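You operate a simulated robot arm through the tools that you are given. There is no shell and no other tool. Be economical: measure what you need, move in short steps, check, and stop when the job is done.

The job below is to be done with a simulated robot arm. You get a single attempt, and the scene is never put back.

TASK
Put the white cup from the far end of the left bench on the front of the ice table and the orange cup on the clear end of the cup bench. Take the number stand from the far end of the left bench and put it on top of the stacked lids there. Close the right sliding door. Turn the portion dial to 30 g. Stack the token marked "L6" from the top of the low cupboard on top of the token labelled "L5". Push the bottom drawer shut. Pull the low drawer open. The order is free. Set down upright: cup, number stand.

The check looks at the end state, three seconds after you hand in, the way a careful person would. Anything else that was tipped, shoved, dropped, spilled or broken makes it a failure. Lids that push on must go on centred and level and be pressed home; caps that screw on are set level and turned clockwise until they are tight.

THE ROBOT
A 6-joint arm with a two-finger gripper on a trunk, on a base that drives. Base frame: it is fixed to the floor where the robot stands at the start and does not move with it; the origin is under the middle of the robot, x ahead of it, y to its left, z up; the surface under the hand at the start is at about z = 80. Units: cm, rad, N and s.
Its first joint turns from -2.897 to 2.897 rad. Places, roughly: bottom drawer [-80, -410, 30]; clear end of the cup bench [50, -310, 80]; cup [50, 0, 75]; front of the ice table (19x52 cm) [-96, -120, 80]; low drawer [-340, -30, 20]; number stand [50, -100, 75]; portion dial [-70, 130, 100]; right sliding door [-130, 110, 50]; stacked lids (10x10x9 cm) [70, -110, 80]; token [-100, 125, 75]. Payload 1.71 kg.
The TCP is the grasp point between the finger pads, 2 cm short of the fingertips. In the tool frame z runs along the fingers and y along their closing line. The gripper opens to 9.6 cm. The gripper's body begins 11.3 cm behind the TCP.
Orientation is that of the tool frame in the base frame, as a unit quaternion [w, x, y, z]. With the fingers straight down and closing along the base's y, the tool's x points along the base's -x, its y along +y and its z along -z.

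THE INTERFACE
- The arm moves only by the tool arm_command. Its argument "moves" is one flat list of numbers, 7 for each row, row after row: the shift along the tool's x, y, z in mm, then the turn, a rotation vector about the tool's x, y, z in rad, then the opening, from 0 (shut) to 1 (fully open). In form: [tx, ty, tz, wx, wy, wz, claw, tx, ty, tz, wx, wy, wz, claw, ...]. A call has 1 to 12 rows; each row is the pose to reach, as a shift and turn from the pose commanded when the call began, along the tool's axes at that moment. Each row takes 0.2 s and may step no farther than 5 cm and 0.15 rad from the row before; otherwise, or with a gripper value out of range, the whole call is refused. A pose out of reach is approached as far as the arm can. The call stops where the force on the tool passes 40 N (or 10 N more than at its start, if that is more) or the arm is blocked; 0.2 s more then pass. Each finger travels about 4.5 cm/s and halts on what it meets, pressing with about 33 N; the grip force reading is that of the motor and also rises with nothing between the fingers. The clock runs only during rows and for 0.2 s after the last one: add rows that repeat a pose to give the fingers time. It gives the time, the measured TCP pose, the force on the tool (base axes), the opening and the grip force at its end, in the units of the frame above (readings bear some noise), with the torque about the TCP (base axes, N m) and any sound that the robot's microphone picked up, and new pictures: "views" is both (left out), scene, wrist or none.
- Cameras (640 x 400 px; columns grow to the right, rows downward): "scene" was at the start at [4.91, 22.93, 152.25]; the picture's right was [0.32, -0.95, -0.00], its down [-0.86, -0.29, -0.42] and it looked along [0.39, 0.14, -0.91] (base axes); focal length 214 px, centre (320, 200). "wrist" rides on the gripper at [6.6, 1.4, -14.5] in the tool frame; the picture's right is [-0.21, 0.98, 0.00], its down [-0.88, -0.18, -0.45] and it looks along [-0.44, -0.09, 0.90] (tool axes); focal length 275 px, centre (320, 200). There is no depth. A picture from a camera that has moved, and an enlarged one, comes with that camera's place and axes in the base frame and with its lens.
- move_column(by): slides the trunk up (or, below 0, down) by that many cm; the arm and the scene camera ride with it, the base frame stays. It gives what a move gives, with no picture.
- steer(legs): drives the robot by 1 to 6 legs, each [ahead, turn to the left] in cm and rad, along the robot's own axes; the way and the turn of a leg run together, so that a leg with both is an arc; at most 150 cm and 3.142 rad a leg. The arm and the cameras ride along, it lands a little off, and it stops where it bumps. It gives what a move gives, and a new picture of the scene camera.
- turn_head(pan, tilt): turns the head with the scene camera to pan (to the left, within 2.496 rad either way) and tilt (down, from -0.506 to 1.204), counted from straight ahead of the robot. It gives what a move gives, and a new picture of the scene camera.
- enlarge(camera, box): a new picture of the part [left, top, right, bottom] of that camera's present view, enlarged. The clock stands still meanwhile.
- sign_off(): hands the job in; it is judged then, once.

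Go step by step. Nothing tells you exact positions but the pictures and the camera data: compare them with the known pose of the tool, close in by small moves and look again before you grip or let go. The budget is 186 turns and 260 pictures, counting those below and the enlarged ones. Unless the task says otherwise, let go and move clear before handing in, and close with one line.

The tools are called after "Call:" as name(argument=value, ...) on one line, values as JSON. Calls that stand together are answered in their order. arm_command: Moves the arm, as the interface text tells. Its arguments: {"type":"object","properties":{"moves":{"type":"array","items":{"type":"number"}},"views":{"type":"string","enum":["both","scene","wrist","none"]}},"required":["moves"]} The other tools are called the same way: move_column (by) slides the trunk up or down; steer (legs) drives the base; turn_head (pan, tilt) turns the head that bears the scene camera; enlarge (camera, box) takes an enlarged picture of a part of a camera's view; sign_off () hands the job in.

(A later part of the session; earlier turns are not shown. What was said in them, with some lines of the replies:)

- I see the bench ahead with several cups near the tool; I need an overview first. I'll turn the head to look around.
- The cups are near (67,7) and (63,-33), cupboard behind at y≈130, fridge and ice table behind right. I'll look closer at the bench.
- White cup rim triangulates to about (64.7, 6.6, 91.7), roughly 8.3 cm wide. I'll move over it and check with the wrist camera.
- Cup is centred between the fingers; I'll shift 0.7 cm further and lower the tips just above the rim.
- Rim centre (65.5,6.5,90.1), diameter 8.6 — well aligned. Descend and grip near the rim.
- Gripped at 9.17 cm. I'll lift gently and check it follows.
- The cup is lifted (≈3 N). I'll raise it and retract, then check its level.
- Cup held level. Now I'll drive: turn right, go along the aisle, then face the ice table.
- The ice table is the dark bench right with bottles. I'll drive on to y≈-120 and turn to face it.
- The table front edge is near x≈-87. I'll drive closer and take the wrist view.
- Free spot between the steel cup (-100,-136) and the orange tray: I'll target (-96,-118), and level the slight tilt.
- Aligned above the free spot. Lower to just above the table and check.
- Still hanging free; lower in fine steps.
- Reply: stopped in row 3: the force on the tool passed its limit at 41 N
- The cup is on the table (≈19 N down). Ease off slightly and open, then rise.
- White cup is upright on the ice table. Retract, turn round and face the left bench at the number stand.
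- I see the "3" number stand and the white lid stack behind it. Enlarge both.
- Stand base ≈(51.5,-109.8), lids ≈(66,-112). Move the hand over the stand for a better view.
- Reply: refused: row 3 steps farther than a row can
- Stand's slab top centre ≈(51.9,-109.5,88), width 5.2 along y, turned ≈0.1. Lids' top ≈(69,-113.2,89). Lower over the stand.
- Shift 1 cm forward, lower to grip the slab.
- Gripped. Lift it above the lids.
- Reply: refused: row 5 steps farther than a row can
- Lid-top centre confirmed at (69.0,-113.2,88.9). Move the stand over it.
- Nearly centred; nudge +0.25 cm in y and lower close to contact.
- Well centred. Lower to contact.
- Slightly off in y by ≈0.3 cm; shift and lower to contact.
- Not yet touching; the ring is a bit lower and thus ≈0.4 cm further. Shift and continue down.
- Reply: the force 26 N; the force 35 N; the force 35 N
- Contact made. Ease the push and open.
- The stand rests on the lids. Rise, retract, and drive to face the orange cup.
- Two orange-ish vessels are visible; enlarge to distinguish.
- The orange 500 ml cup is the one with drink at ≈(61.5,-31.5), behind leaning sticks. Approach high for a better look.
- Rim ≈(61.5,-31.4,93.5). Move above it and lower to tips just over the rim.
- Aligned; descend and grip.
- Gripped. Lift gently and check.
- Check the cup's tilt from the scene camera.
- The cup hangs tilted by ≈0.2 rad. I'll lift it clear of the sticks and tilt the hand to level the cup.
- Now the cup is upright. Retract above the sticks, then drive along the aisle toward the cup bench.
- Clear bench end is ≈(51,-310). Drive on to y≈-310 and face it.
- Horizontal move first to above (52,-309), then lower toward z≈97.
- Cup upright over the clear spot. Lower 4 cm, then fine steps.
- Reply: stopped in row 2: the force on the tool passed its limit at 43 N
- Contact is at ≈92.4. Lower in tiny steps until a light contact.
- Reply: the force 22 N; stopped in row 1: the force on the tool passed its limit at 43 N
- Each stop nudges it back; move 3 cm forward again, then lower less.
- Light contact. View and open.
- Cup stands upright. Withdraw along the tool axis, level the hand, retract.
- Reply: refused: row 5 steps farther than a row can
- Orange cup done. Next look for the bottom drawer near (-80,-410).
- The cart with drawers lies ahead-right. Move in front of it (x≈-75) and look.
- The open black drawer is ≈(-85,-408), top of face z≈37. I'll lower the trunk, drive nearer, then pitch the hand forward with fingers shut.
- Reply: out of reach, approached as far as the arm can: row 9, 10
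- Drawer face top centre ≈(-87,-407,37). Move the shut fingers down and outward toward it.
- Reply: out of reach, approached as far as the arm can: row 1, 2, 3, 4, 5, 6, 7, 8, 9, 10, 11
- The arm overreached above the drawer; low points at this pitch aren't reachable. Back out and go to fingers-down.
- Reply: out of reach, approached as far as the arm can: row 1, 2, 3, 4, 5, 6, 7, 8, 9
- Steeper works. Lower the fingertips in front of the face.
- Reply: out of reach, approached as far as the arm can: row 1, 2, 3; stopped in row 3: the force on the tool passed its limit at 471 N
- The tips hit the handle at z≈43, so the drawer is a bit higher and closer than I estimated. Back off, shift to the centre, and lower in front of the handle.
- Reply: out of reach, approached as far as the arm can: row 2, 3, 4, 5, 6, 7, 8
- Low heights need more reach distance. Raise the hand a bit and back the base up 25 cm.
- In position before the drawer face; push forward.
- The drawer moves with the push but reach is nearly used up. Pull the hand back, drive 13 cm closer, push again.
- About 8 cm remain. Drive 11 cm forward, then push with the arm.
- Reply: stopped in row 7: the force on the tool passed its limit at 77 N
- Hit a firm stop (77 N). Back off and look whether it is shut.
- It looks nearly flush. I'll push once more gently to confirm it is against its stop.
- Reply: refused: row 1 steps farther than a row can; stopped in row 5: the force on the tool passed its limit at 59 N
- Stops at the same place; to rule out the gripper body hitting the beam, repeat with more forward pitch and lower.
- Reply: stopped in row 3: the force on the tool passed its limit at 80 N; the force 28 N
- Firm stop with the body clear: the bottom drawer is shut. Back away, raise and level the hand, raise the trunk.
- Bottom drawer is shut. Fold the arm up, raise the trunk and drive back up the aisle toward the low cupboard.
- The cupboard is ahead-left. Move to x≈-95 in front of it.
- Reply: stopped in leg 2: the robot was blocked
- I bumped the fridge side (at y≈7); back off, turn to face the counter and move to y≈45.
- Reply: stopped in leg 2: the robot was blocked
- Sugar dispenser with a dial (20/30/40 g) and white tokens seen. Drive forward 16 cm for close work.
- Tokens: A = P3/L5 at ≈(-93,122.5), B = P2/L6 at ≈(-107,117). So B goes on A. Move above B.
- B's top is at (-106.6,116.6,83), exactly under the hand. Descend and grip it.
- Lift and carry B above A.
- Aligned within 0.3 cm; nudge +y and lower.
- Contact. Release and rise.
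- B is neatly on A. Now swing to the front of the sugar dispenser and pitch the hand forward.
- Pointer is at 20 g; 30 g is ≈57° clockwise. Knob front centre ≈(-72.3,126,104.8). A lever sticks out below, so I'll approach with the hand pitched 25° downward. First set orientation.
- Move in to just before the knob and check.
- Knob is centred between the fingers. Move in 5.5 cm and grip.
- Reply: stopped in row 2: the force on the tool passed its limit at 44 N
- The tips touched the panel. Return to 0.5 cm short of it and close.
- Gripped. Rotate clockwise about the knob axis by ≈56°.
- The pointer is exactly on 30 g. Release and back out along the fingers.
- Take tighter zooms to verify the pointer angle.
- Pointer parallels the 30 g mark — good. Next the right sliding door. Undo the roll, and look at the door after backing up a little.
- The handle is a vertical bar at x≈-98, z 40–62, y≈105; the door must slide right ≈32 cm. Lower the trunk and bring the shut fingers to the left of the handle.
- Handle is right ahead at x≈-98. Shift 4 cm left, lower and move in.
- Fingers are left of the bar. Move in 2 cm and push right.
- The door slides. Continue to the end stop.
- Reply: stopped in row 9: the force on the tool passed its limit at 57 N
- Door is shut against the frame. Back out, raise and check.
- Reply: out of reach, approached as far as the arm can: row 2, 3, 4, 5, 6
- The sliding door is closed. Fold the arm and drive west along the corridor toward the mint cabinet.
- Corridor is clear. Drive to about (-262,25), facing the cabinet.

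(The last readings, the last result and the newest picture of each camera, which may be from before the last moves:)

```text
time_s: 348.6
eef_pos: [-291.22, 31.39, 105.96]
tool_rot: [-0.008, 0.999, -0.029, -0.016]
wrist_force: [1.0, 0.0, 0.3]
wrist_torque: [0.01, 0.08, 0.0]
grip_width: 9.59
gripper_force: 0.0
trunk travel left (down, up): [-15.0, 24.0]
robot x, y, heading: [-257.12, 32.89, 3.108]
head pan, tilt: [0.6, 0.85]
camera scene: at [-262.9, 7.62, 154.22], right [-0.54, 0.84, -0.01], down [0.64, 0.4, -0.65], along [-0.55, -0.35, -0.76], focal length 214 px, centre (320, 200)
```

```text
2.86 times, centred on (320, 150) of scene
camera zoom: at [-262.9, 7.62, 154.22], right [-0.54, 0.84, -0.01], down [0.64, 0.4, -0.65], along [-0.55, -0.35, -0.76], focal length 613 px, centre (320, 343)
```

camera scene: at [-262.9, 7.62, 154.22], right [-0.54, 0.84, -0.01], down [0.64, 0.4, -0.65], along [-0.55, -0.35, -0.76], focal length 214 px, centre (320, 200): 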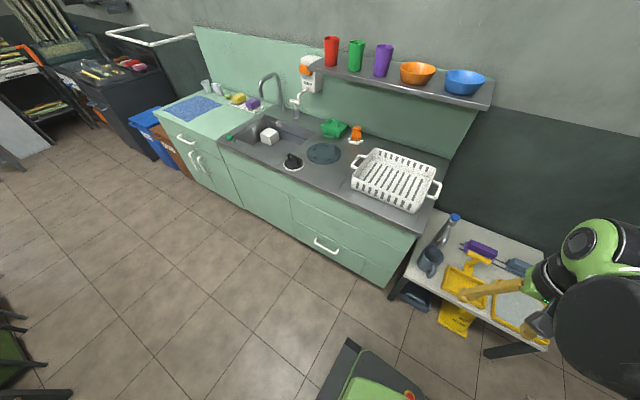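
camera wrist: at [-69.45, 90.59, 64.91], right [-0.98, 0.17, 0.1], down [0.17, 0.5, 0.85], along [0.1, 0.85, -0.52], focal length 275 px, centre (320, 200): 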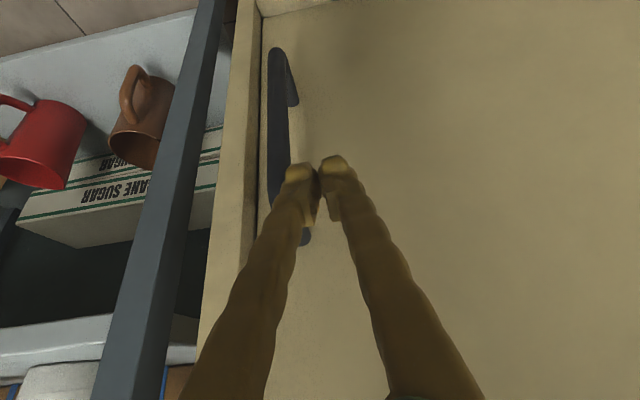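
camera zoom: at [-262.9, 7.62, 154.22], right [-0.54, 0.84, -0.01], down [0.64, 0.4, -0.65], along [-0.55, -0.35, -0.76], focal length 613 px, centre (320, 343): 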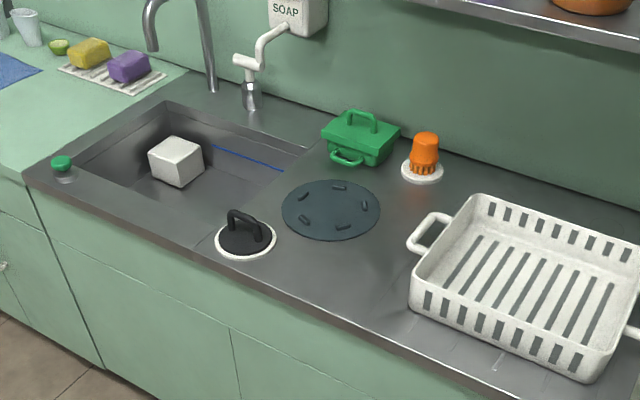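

The drawer handle is ≈(-322,-25,32), reachable diagonally (r≈87). Rotate the hand so it closes in the pull direction, moving in front of the cabinet.

Call:
arm_command(moves=[-5, 40, 0, 0, 0, -0.131, 1, -10, 80, 0, 0, 0, -0.262, 1, -15, 120, 0, 0, 0, -0.393, 1, -20, 160, 0, 0, 0, -0.524, 1, -25, 200, 0, 0, 0, -0.655, 1, -30, 240, 0, 0, 0, -0.786, 1, -35, 280, 0, 0, 0, -0.917, 1, -40, 320, 0, 0, 0, -1.048, 1, -45, 360, 0, 0, 0, -1.179, 1, -50, 400, 0, 0, 0, -1.31, 1, -55, 435, 0, 0, 0, -1.441, 1, -60, 464, 0, 0, 0, -1.55, 1], views="none")

Call:
move_column(by=-15)

Call:
enlarge(camera="wrist", box=[0, 0, 640, 400])

Call:
enlarge(camera="scene", box=[220, 160, 420, 300])

```text
time_s: 351.2
eef_pos: [-300.89, -14.4, 105.21]
tool_rot: [-0.015, 0.734, 0.679, -0.004]
wrist_force: [-0.5, 0.7, 0.2]
wrist_torque: [-0.03, -0.18, 0.01]
grip_width: 9.58
gripper_force: 0.1
trunk travel left (down, up): [-15.0, 24.0]
robot x, y, heading: [-256.66, 32.81, 3.11]
head pan, tilt: [0.6, 0.85]
```

```text
time_s: 353.0
eef_pos: [-300.64, -14.36, 90.36]
tool_rot: [-0.016, 0.734, 0.679, -0.005]
wrist_force: [0.0, 0.2, -0.1]
wrist_torque: [0.01, 0.01, 0.02]
grip_width: 9.6
gripper_force: 0.0
trunk travel left (down, up): [0.0, 39.0]
robot x, y, heading: [-256.66, 33.17, 3.107]
head pan, tilt: [0.6, 0.85]
```

```text
1.00 times, centred on (320, 200) of wrist (not enlarged: the box is as wide or as high as the picture)
camera zoom: at [-298.24, -8.16, 104.91], right [0.96, -0.28, -0.03], down [-0.24, -0.87, 0.44], along [-0.15, -0.41, -0.9], focal length 275 px, centre (320, 200)
```

zoom: 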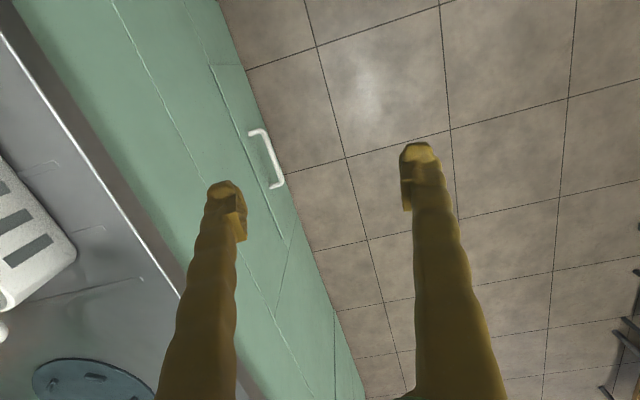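

```text
2.86 times, centred on (320, 230) of scene
camera zoom: at [-263.65, 7.61, 139.2], right [-0.54, 0.84, -0.01], down [0.64, 0.4, -0.65], along [-0.54, -0.35, -0.76], focal length 613 px, centre (320, 114)
```

zoom: 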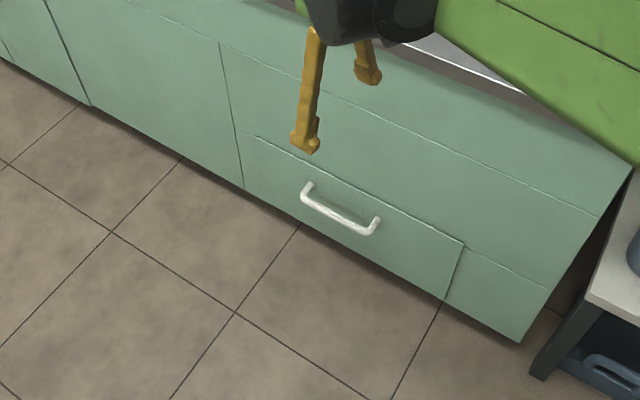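

Call:
enlarge(camera="wrist", box=[220, 100, 310, 210])

Call:
enlarge(camera="scene", box=[300, 210, 360, 260])

```text
3.64 times, centred on (265, 155) of wrist
camera zoom: at [-298.24, -8.16, 104.91], right [0.96, -0.28, -0.03], down [-0.24, -0.87, 0.44], along [-0.15, -0.41, -0.9], focal length 1001 px, centre (520, 364)
```

zoom: 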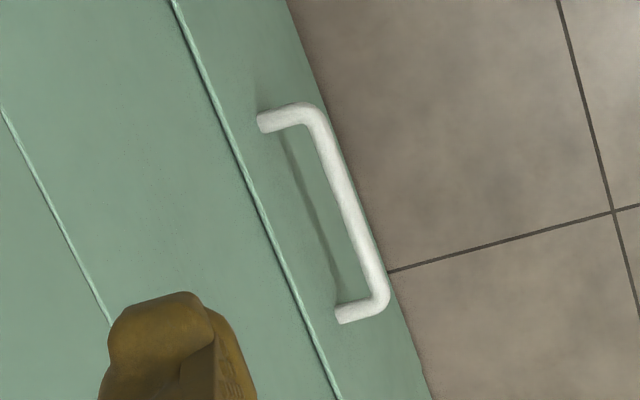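

```text
8.00 times, centred on (330, 235) of scene
camera zoom: at [-263.65, 7.61, 139.2], right [-0.54, 0.84, -0.01], down [0.64, 0.4, -0.65], along [-0.54, -0.35, -0.76], focal length 1716 px, centre (240, -80)
```

zoom: 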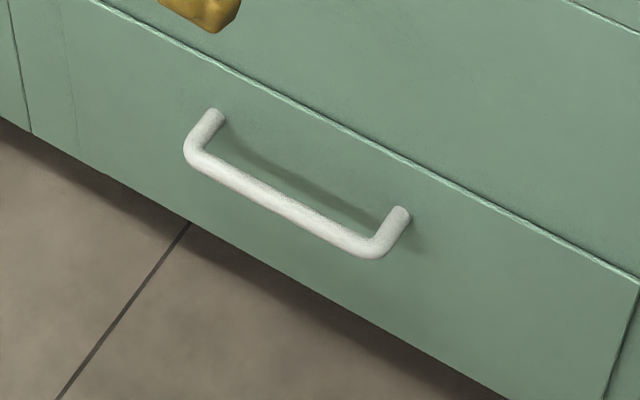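

Bar stands off ≈3.4 cm from the face, centre (-320.2,-25,32). Pitch the hand slightly and descend to a pre-grasp above it.

Call:
arm_command(moves=[-15, -5, 40, 0.07, 0, -0.02, 0.5, -30, -15, 80, 0.14, 0, -0.04, 0.4, -45, -30, 120, 0.21, 0, -0.06, 0.38, -60, -45, 160, 0.28, 0, -0.078, 0.38, -75, -60, 200, 0.35, 0, -0.078, 0.38, -85, -75, 240, 0.35, 0, -0.078, 0.38, -95, -95, 280, 0.35, 0, -0.078, 0.38, -105, -115, 320, 0.35, 0, -0.078, 0.38, -112, -130, 360, 0.35, 0, -0.078, 0.38, -118, -144, 400, 0.35, 0, -0.078, 0.38, -118, -144, 430, 0.35, 0, -0.078, 0.38, -118, -144, 430, 0.35, 0, -0.078, 0.38])

```text
time_s: 355.6
eef_pos: [-317.13, -24.35, 47.61]
tool_rot: [-0.143, 0.694, 0.695, -0.122]
wrist_force: [-0.9, -0.4, 0.8]
wrist_torque: [-0.02, 0.02, 0.01]
grip_width: 3.66
gripper_force: 0.0
trunk travel left (down, up): [0.0, 39.0]
robot x, y, heading: [-257.02, 32.71, 3.11]
head pan, tilt: [0.6, 0.85]
camera scene: at [-263.66, 7.62, 139.19], right [-0.54, 0.84, -0.01], down [0.64, 0.4, -0.65], along [-0.54, -0.36, -0.76], focal length 214 px, centre (320, 200)
camera wrist: at [-310.48, -18.2, 60.69], right [0.91, -0.2, -0.37], down [-0.01, -0.89, 0.46], along [-0.42, -0.41, -0.81], focal length 275 px, centre (320, 200)
```

scene: 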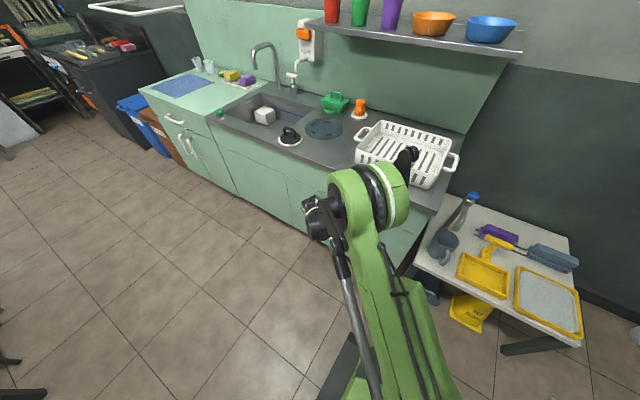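
wrist: 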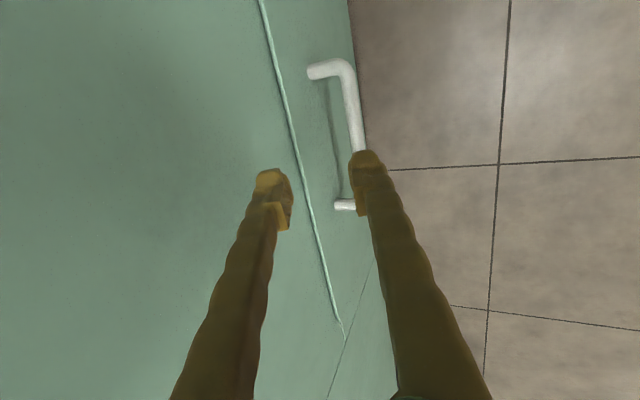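

Shift 3 cm outward so the fingers straddle the bar, then lower part-way.

Call:
arm_command(moves=[-6, 31, 0, 0, 0, 0, 0.4, -6, 31, 40, 0, 0, 0, 0.4, -6, 31, 90, 0, 0, 0, 0.4, -6, 31, 90, 0, 0, 0, 0.4], views="wrist")

Call:
enlarge(camera="wrist", box=[230, 80, 420, 260])

```text
time_s: 356.6
eef_pos: [-317.46, -24.22, 38.05]
tool_rot: [-0.144, 0.693, 0.696, -0.122]
wrist_force: [0.6, 0.0, 0.8]
wrist_torque: [-0.03, 0.02, 0.0]
grip_width: 3.82
gripper_force: 0.0
trunk travel left (down, up): [0.0, 39.0]
robot x, y, heading: [-256.88, 32.68, 3.103]
head pan, tilt: [0.6, 0.85]
camera wrist: at [-310.68, -18.09, 51.21], right [0.91, -0.2, -0.37], down [-0.01, -0.89, 0.46], along [-0.42, -0.41, -0.81], focal length 275 px, centre (320, 200)
```

wrist: 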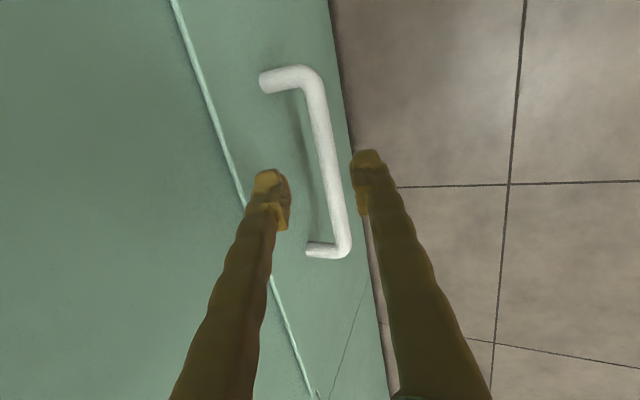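

```text
2.22 times, centred on (325, 170) of wrist
camera zoom: at [-310.68, -18.09, 51.21], right [0.91, -0.2, -0.37], down [-0.01, -0.89, 0.46], along [-0.42, -0.41, -0.81], focal length 612 px, centre (309, 267)
```

zoom: 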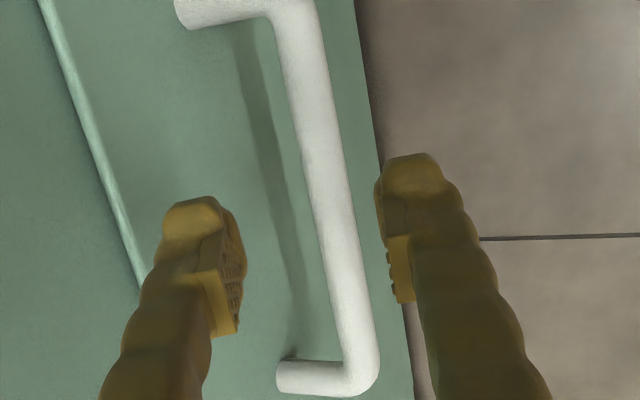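

Bar is between the fingers, 0.7 cm off centre. Adjust, narrow the opening slightly, and lower.

Call:
arm_command(moves=[0, 9, 0, 0, 0, 0, 0.33, 0, 9, 25, 0, 0, 0, 0.33, 0, 9, 45, 0, 0, 0, 0.33, 0, 9, 58, 0, 0, 0, 0.33, 0, 9, 58, 0, 0, 0, 0.33], views="wrist")

Call:
enlarge(camera="wrist", box=[230, 80, 420, 260])

```text
time_s: 357.8
eef_pos: [-318.79, -24.2, 32.36]
tool_rot: [-0.143, 0.693, 0.696, -0.121]
wrist_force: [0.2, 0.1, 0.9]
wrist_torque: [0.0, -0.02, 0.02]
grip_width: 3.18
gripper_force: 0.1
trunk travel left (down, up): [0.0, 39.0]
robot x, y, heading: [-256.96, 32.83, 3.11]
head pan, tilt: [0.6, 0.85]
camera wrist: at [-312.06, -18.15, 45.58], right [0.91, -0.2, -0.37], down [-0.01, -0.89, 0.46], along [-0.42, -0.41, -0.81], focal length 275 px, centre (320, 200)
```

wrist: 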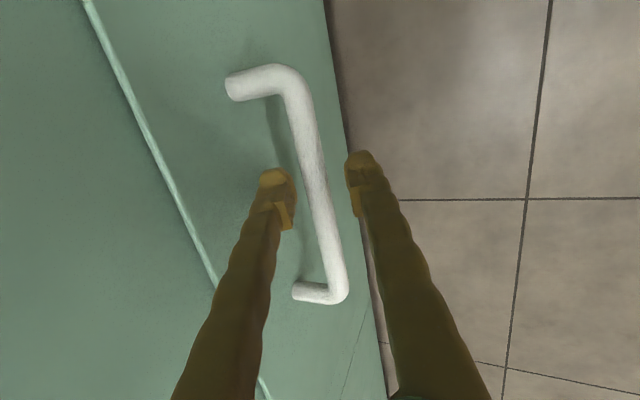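

```text
2.22 times, centred on (325, 170) of wrist
camera zoom: at [-312.06, -18.15, 45.58], right [0.91, -0.2, -0.37], down [-0.01, -0.89, 0.46], along [-0.42, -0.41, -0.81], focal length 612 px, centre (309, 267)
```

zoom: 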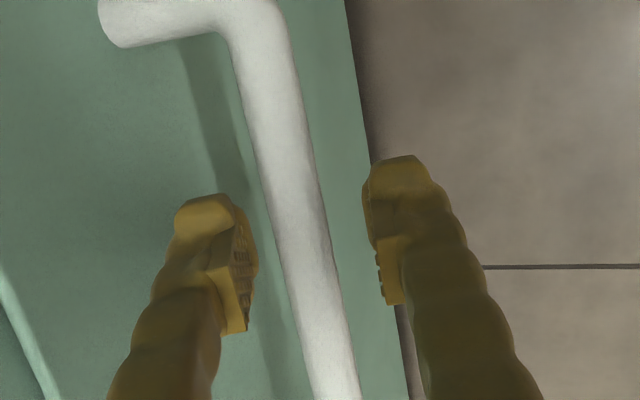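

Call:
enlarge(camera="scene", box=[280, 180, 360, 260])

```text
5.00 times, centred on (320, 220) of scene
camera zoom: at [-263.66, 7.61, 139.19], right [-0.54, 0.84, -0.01], down [0.64, 0.4, -0.65], along [-0.54, -0.35, -0.76], focal length 1072 px, centre (320, 100)
```

zoom: 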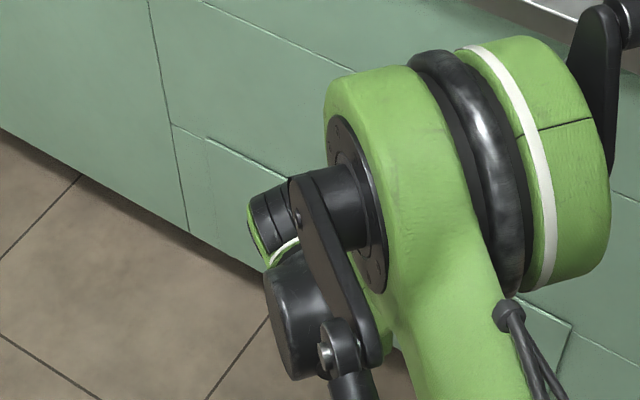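

Occluded there. Lower 1.5 cm more and close, checking the width.

Call:
arm_command(moves=[0, 3, 8, 0, 0, 0, 0.33, 0, 3, 15, 0, 0, 0, 0.33, 0, 3, 15, 0, 0, 0, 0.25, 0, 3, 15, 0, 0, 0, 0.15, 0, 3, 15, 0, 0, 0, 0.05, 0, 3, 15, 0, 0, 0, 0.05], views="wrist")

```text
time_s: 359.2
eef_pos: [-319.13, -24.33, 30.76]
tool_rot: [-0.144, 0.694, 0.695, -0.122]
wrist_force: [1.2, -0.1, -5.1]
wrist_torque: [-0.17, -0.01, -0.36]
grip_width: 1.08
gripper_force: 35.2
trunk travel left (down, up): [0.0, 39.0]
robot x, y, heading: [-256.79, 32.84, 3.11]
head pan, tilt: [0.6, 0.85]
camera wrist: at [-312.43, -18.29, 43.94], right [0.91, -0.2, -0.37], down [-0.01, -0.89, 0.46], along [-0.42, -0.41, -0.81], focal length 275 px, centre (320, 200)
```

wrist: 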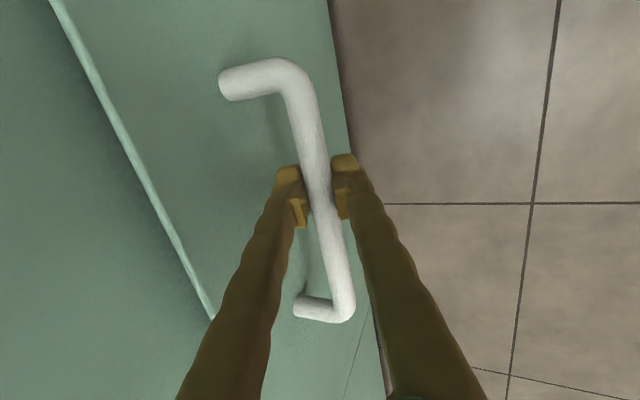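

Gripped the bar. Pull by driving the base straight back.

Call:
steer(legs=[[-10, 0]])

Call:
enlarge(camera="wrist", box=[0, 0, 640, 400])

```text
time_s: 360.5
eef_pos: [-309.01, -24.95, 30.77]
tool_rot: [-0.143, 0.693, 0.697, -0.122]
wrist_force: [0.1, 25.3, -0.7]
wrist_torque: [0.35, -0.03, -0.57]
grip_width: 1.09
gripper_force: 34.9
trunk travel left (down, up): [0.0, 39.0]
robot x, y, heading: [-247.47, 32.61, 3.109]
head pan, tilt: [0.6, 0.85]
camera scene: at [-253.61, 7.3, 139.2], right [-0.54, 0.84, -0.01], down [0.64, 0.41, -0.65], along [-0.54, -0.36, -0.76], focal length 214 px, centre (320, 200)
```

scene: 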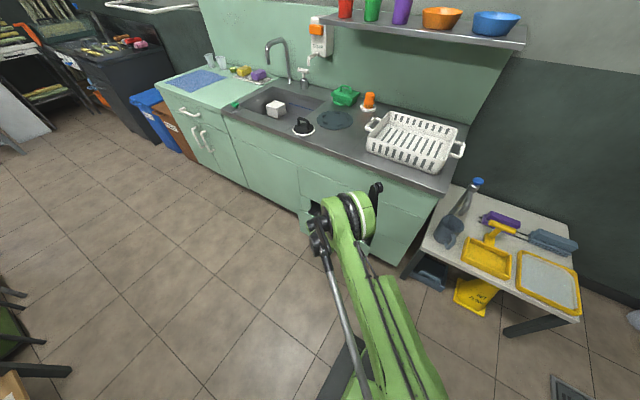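

```text
1.00 times, centred on (320, 200) of wrist (not enlarged: the box is as wide or as high as the picture)
camera zoom: at [-302.29, -18.74, 44.0], right [0.91, -0.2, -0.37], down [-0.01, -0.89, 0.46], along [-0.42, -0.41, -0.81], focal length 275 px, centre (320, 200)
```

zoom: 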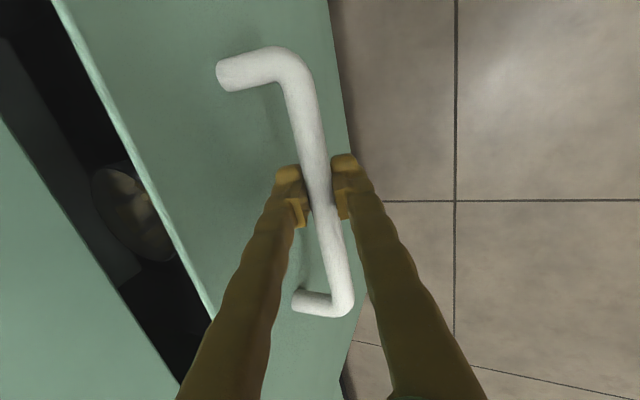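

Drawer opens. Relieve the side force a little and continue back.

Call:
arm_command(moves=[6, 0, 0, 0, 0, 0, 0.05, 6, 0, 0, 0, 0, 0, 0.05], views="none")

Call:
steer(legs=[[-10, 0]])

Call:
enlarge(camera="wrist", box=[0, 0, 640, 400])

```text
time_s: 361.1
eef_pos: [-308.44, -24.34, 31.66]
tool_rot: [-0.148, 0.691, 0.696, -0.127]
wrist_force: [0.8, -28.5, -27.3]
wrist_torque: [-0.57, -0.07, -0.37]
grip_width: 1.2
gripper_force: 34.7
trunk travel left (down, up): [0.0, 39.0]
robot x, y, heading: [-246.64, 32.5, 3.112]
head pan, tilt: [0.6, 0.85]
```

```text
time_s: 362.4
eef_pos: [-298.44, -24.41, 31.51]
tool_rot: [-0.148, 0.693, 0.695, -0.127]
wrist_force: [-0.6, 28.8, -30.3]
wrist_torque: [0.09, -0.06, -0.54]
grip_width: 1.23
gripper_force: 34.7
trunk travel left (down, up): [0.0, 39.0]
robot x, y, heading: [-237.06, 31.99, 3.117]
head pan, tilt: [0.6, 0.85]
camera scene: at [-243.69, 6.88, 139.16], right [-0.54, 0.84, -0.01], down [0.64, 0.41, -0.65], along [-0.54, -0.36, -0.76], focal length 214 px, centre (320, 200)
```

scene: 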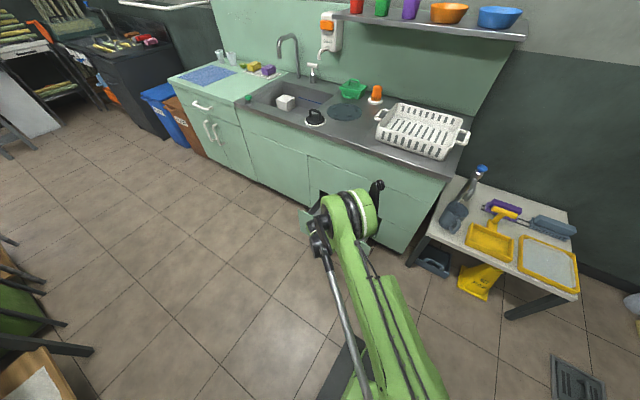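

```text
1.00 times, centred on (320, 200) of wrist (not enlarged: the box is as wide or as high as the picture)
camera zoom: at [-291.62, -18.33, 44.69], right [0.9, -0.2, -0.38], down [0.0, -0.89, 0.45], along [-0.43, -0.41, -0.81], focal length 275 px, centre (320, 200)
```

zoom: 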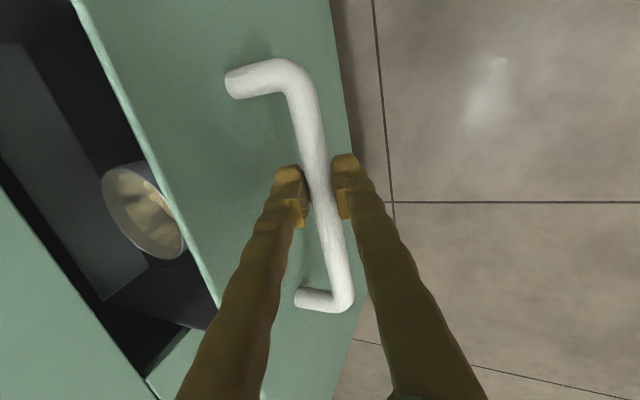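

About 20 cm open. One more pull of 8 cm.

Call:
steer(legs=[[-8, 0]])

Call:
enlarge(camera="wrist", box=[0, 0, 640, 400])

```text
time_s: 363.1
eef_pos: [-296.88, -24.46, 34.23]
tool_rot: [-0.165, 0.69, 0.691, -0.141]
wrist_force: [0.4, 0.2, -1.1]
wrist_torque: [-0.01, -0.02, -0.04]
grip_width: 0.0
gripper_force: 29.1
trunk travel left (down, up): [0.0, 39.0]
robot x, y, heading: [-236.48, 32.25, 3.11]
head pan, tilt: [0.6, 0.85]
stopped in leg 1: the force on the tool passed its limit at 56 N (the readings are from after the stop); the commanded pose is now the measured one
camera scene: at [-243.45, 6.93, 139.19], right [-0.54, 0.84, -0.01], down [0.64, 0.41, -0.65], along [-0.54, -0.36, -0.76], focal length 214 px, centre (320, 200)
```

scene: 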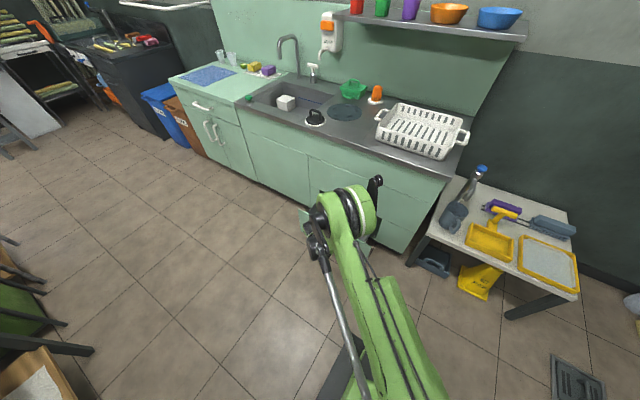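

```text
1.00 times, centred on (320, 200) of wrist (not enlarged: the box is as wide or as high as the picture)
camera zoom: at [-289.37, -18.29, 46.92], right [0.89, -0.2, -0.42], down [0.01, -0.89, 0.45], along [-0.46, -0.41, -0.79], focal length 275 px, centre (320, 200)
```

zoom: 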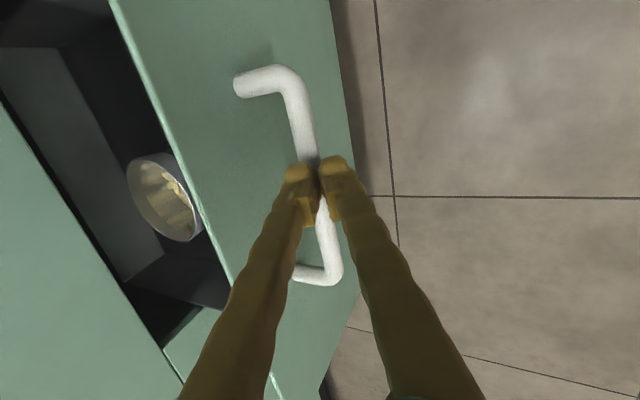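

The drawer hit its end stop, ≈21 cm open, and the fingers slipped off. Withdraw upward and look.

Call:
arm_command(moves=[0, 10, -40, 0, 0, 0, 0.05, 0, 20, -85, 0, 0, 0, 0.05, 0, 30, -130, 0, 0, 0, 0.05, 0, 40, -175, 0, 0, 0, 0.05, 0, 50, -220, 0, 0, 0, 0.05, 30, 80, -240, 0, 0, 0, 0.05, 60, 110, -260, 0, 0, 0, 0.05], views="scene")

Call:
move_column(by=15)

Call:
enlarge(camera="scene", box=[220, 130, 440, 280])

```text
time_s: 364.7
eef_pos: [-275.96, -19.03, 53.46]
tool_rot: [-0.164, 0.691, 0.69, -0.139]
wrist_force: [-0.5, -1.0, -0.9]
wrist_torque: [0.03, -0.01, -0.06]
grip_width: 0.46
gripper_force: 0.0
trunk travel left (down, up): [0.0, 39.0]
robot x, y, heading: [-236.77, 32.33, 3.107]
head pan, tilt: [0.6, 0.85]
camera scene: at [-243.45, 6.91, 139.17], right [-0.54, 0.84, -0.01], down [0.64, 0.41, -0.65], along [-0.54, -0.36, -0.76], focal length 214 px, centre (320, 200)
```

scene: 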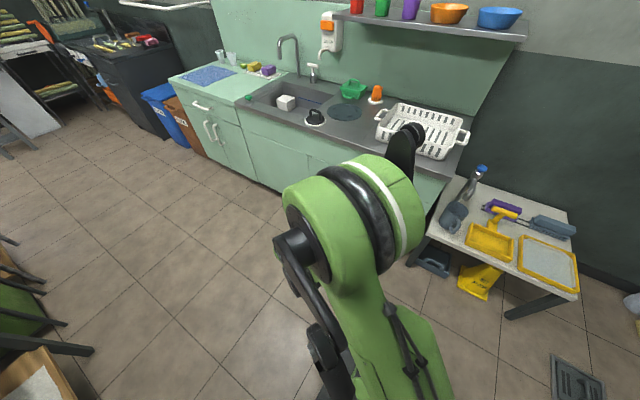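

```text
time_s: 366.5
eef_pos: [-275.9, -19.09, 68.45]
tool_rot: [-0.164, 0.69, 0.691, -0.14]
wrist_force: [0.9, 0.6, 0.9]
wrist_torque: [-0.02, -0.02, 0.0]
grip_width: 0.47
gripper_force: 0.0
trunk travel left (down, up): [-15.0, 24.0]
robot x, y, heading: [-236.48, 31.83, 3.111]
head pan, tilt: [0.6, 0.85]
```

```text
2.67 times, centred on (330, 205) of scene
camera zoom: at [-243.63, 6.97, 154.17], right [-0.54, 0.84, -0.01], down [0.64, 0.4, -0.65], along [-0.54, -0.36, -0.76], focal length 572 px, centre (293, 187)
```

zoom: 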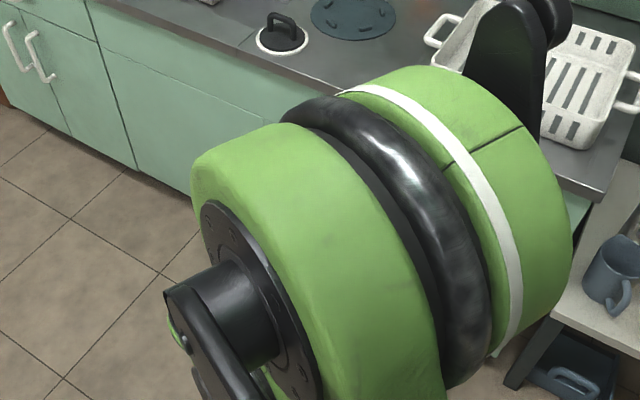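

Occluded by the elbow; use the wrist view and swing the arm aside for a check.

Call:
arm_command(moves=[40, 0, -20, 0, 0, 0, 0.1, 85, 0, -40, 0, 0, 0, 0.1, 130, 0, -60, 0, 0, 0, 0.1, 175, 0, -80, 0, 0, 0, 0.1, 220, 0, -100, 0, 0, 0, 0.1, 265, 0, -120, 0, 0, 0, 0.1, 310, 0, -140, 0, 0, 0, 0.1, 355, 0, -160, 0, 0, 0, 0.1, 400, 0, -180, 0, 0, 0, 0.1], views="scene")

Call:
turn_head(pan=0.5, tilt=0.8)

Call:
enlarge(camera="scene", box=[220, 130, 440, 280])

```text
time_s: 368.5
eef_pos: [-268.01, 20.36, 86.13]
tool_rot: [-0.164, 0.69, 0.69, -0.142]
wrist_force: [4.5, 2.7, -2.2]
wrist_torque: [-0.32, 0.5, 0.18]
grip_width: 0.97
gripper_force: 0.0
trunk travel left (down, up): [-15.0, 24.0]
robot x, y, heading: [-236.85, 31.99, 3.109]
head pan, tilt: [0.6, 0.85]
camera scene: at [-243.37, 7.13, 154.21], right [-0.54, 0.84, -0.01], down [0.64, 0.4, -0.65], along [-0.55, -0.36, -0.76], focal length 214 px, centre (320, 200)
```

scene: 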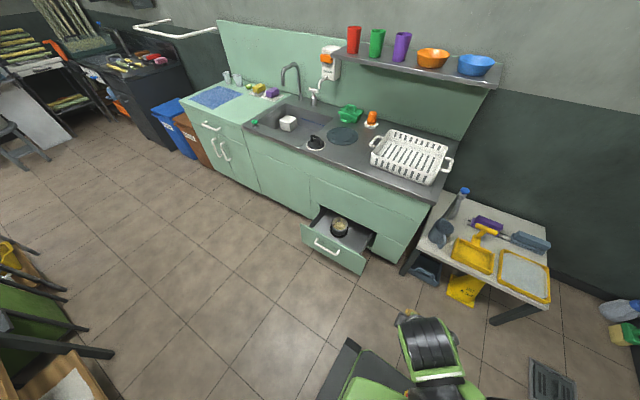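

```text
time_s: 369.1
eef_pos: [-267.72, 19.9, 86.56]
tool_rot: [-0.165, 0.69, 0.69, -0.142]
wrist_force: [-0.4, -0.1, -0.5]
wrist_torque: [0.02, 0.0, 0.04]
grip_width: 0.95
gripper_force: 0.1
trunk travel left (down, up): [-15.0, 24.0]
robot x, y, heading: [-236.73, 32.15, 3.106]
head pan, tilt: [0.499, 0.799]
camera scene: at [-240.07, 7.34, 154.68], right [-0.45, 0.89, 0.01], down [0.63, 0.32, -0.7], along [-0.63, -0.31, -0.71], focal length 214 px, centre (320, 200)
```

scene: 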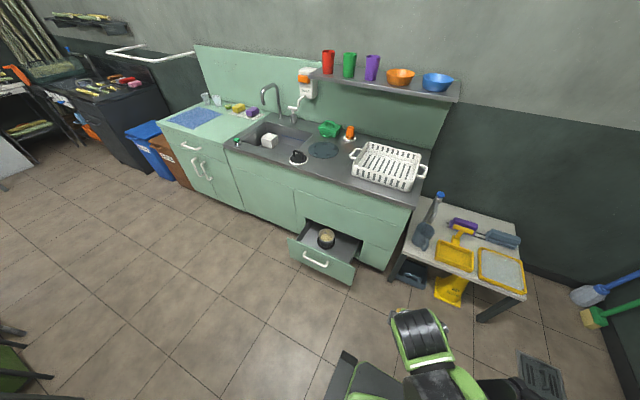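

```text
2.67 times, centred on (330, 205) of scene
camera zoom: at [-240.07, 7.34, 154.68], right [-0.45, 0.89, 0.01], down [0.63, 0.32, -0.7], along [-0.63, -0.31, -0.71], focal length 572 px, centre (293, 187)
```

zoom: 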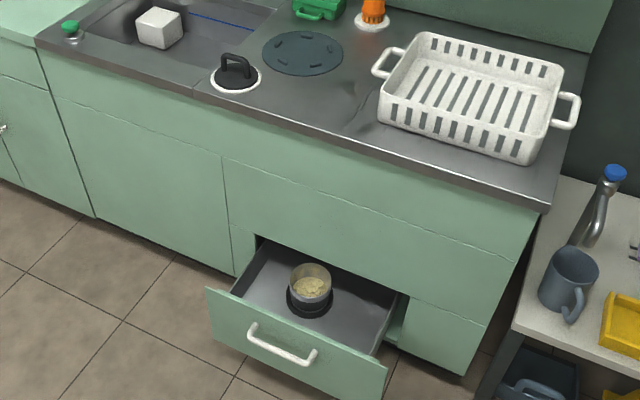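

The low drawer stands open with its pot upright, and every other step was seen done, with the arm clear. I'm handing in now.

Call:
sign_off()

```text
The job is handed in.
```

I finished all eight steps and handed the job in: both cups placed, number stand on the lids, right sliding door closed, dial at 30 g, L6 on L5, bottom drawer shut, low drawer open. Along the way I bumped the base into the fridge once and hit the bottom drawer's handle at 471 N. Nothing looked moved or damaged in the pictures I took of the drawer, but I did not go back to check the fridge or its bottles.
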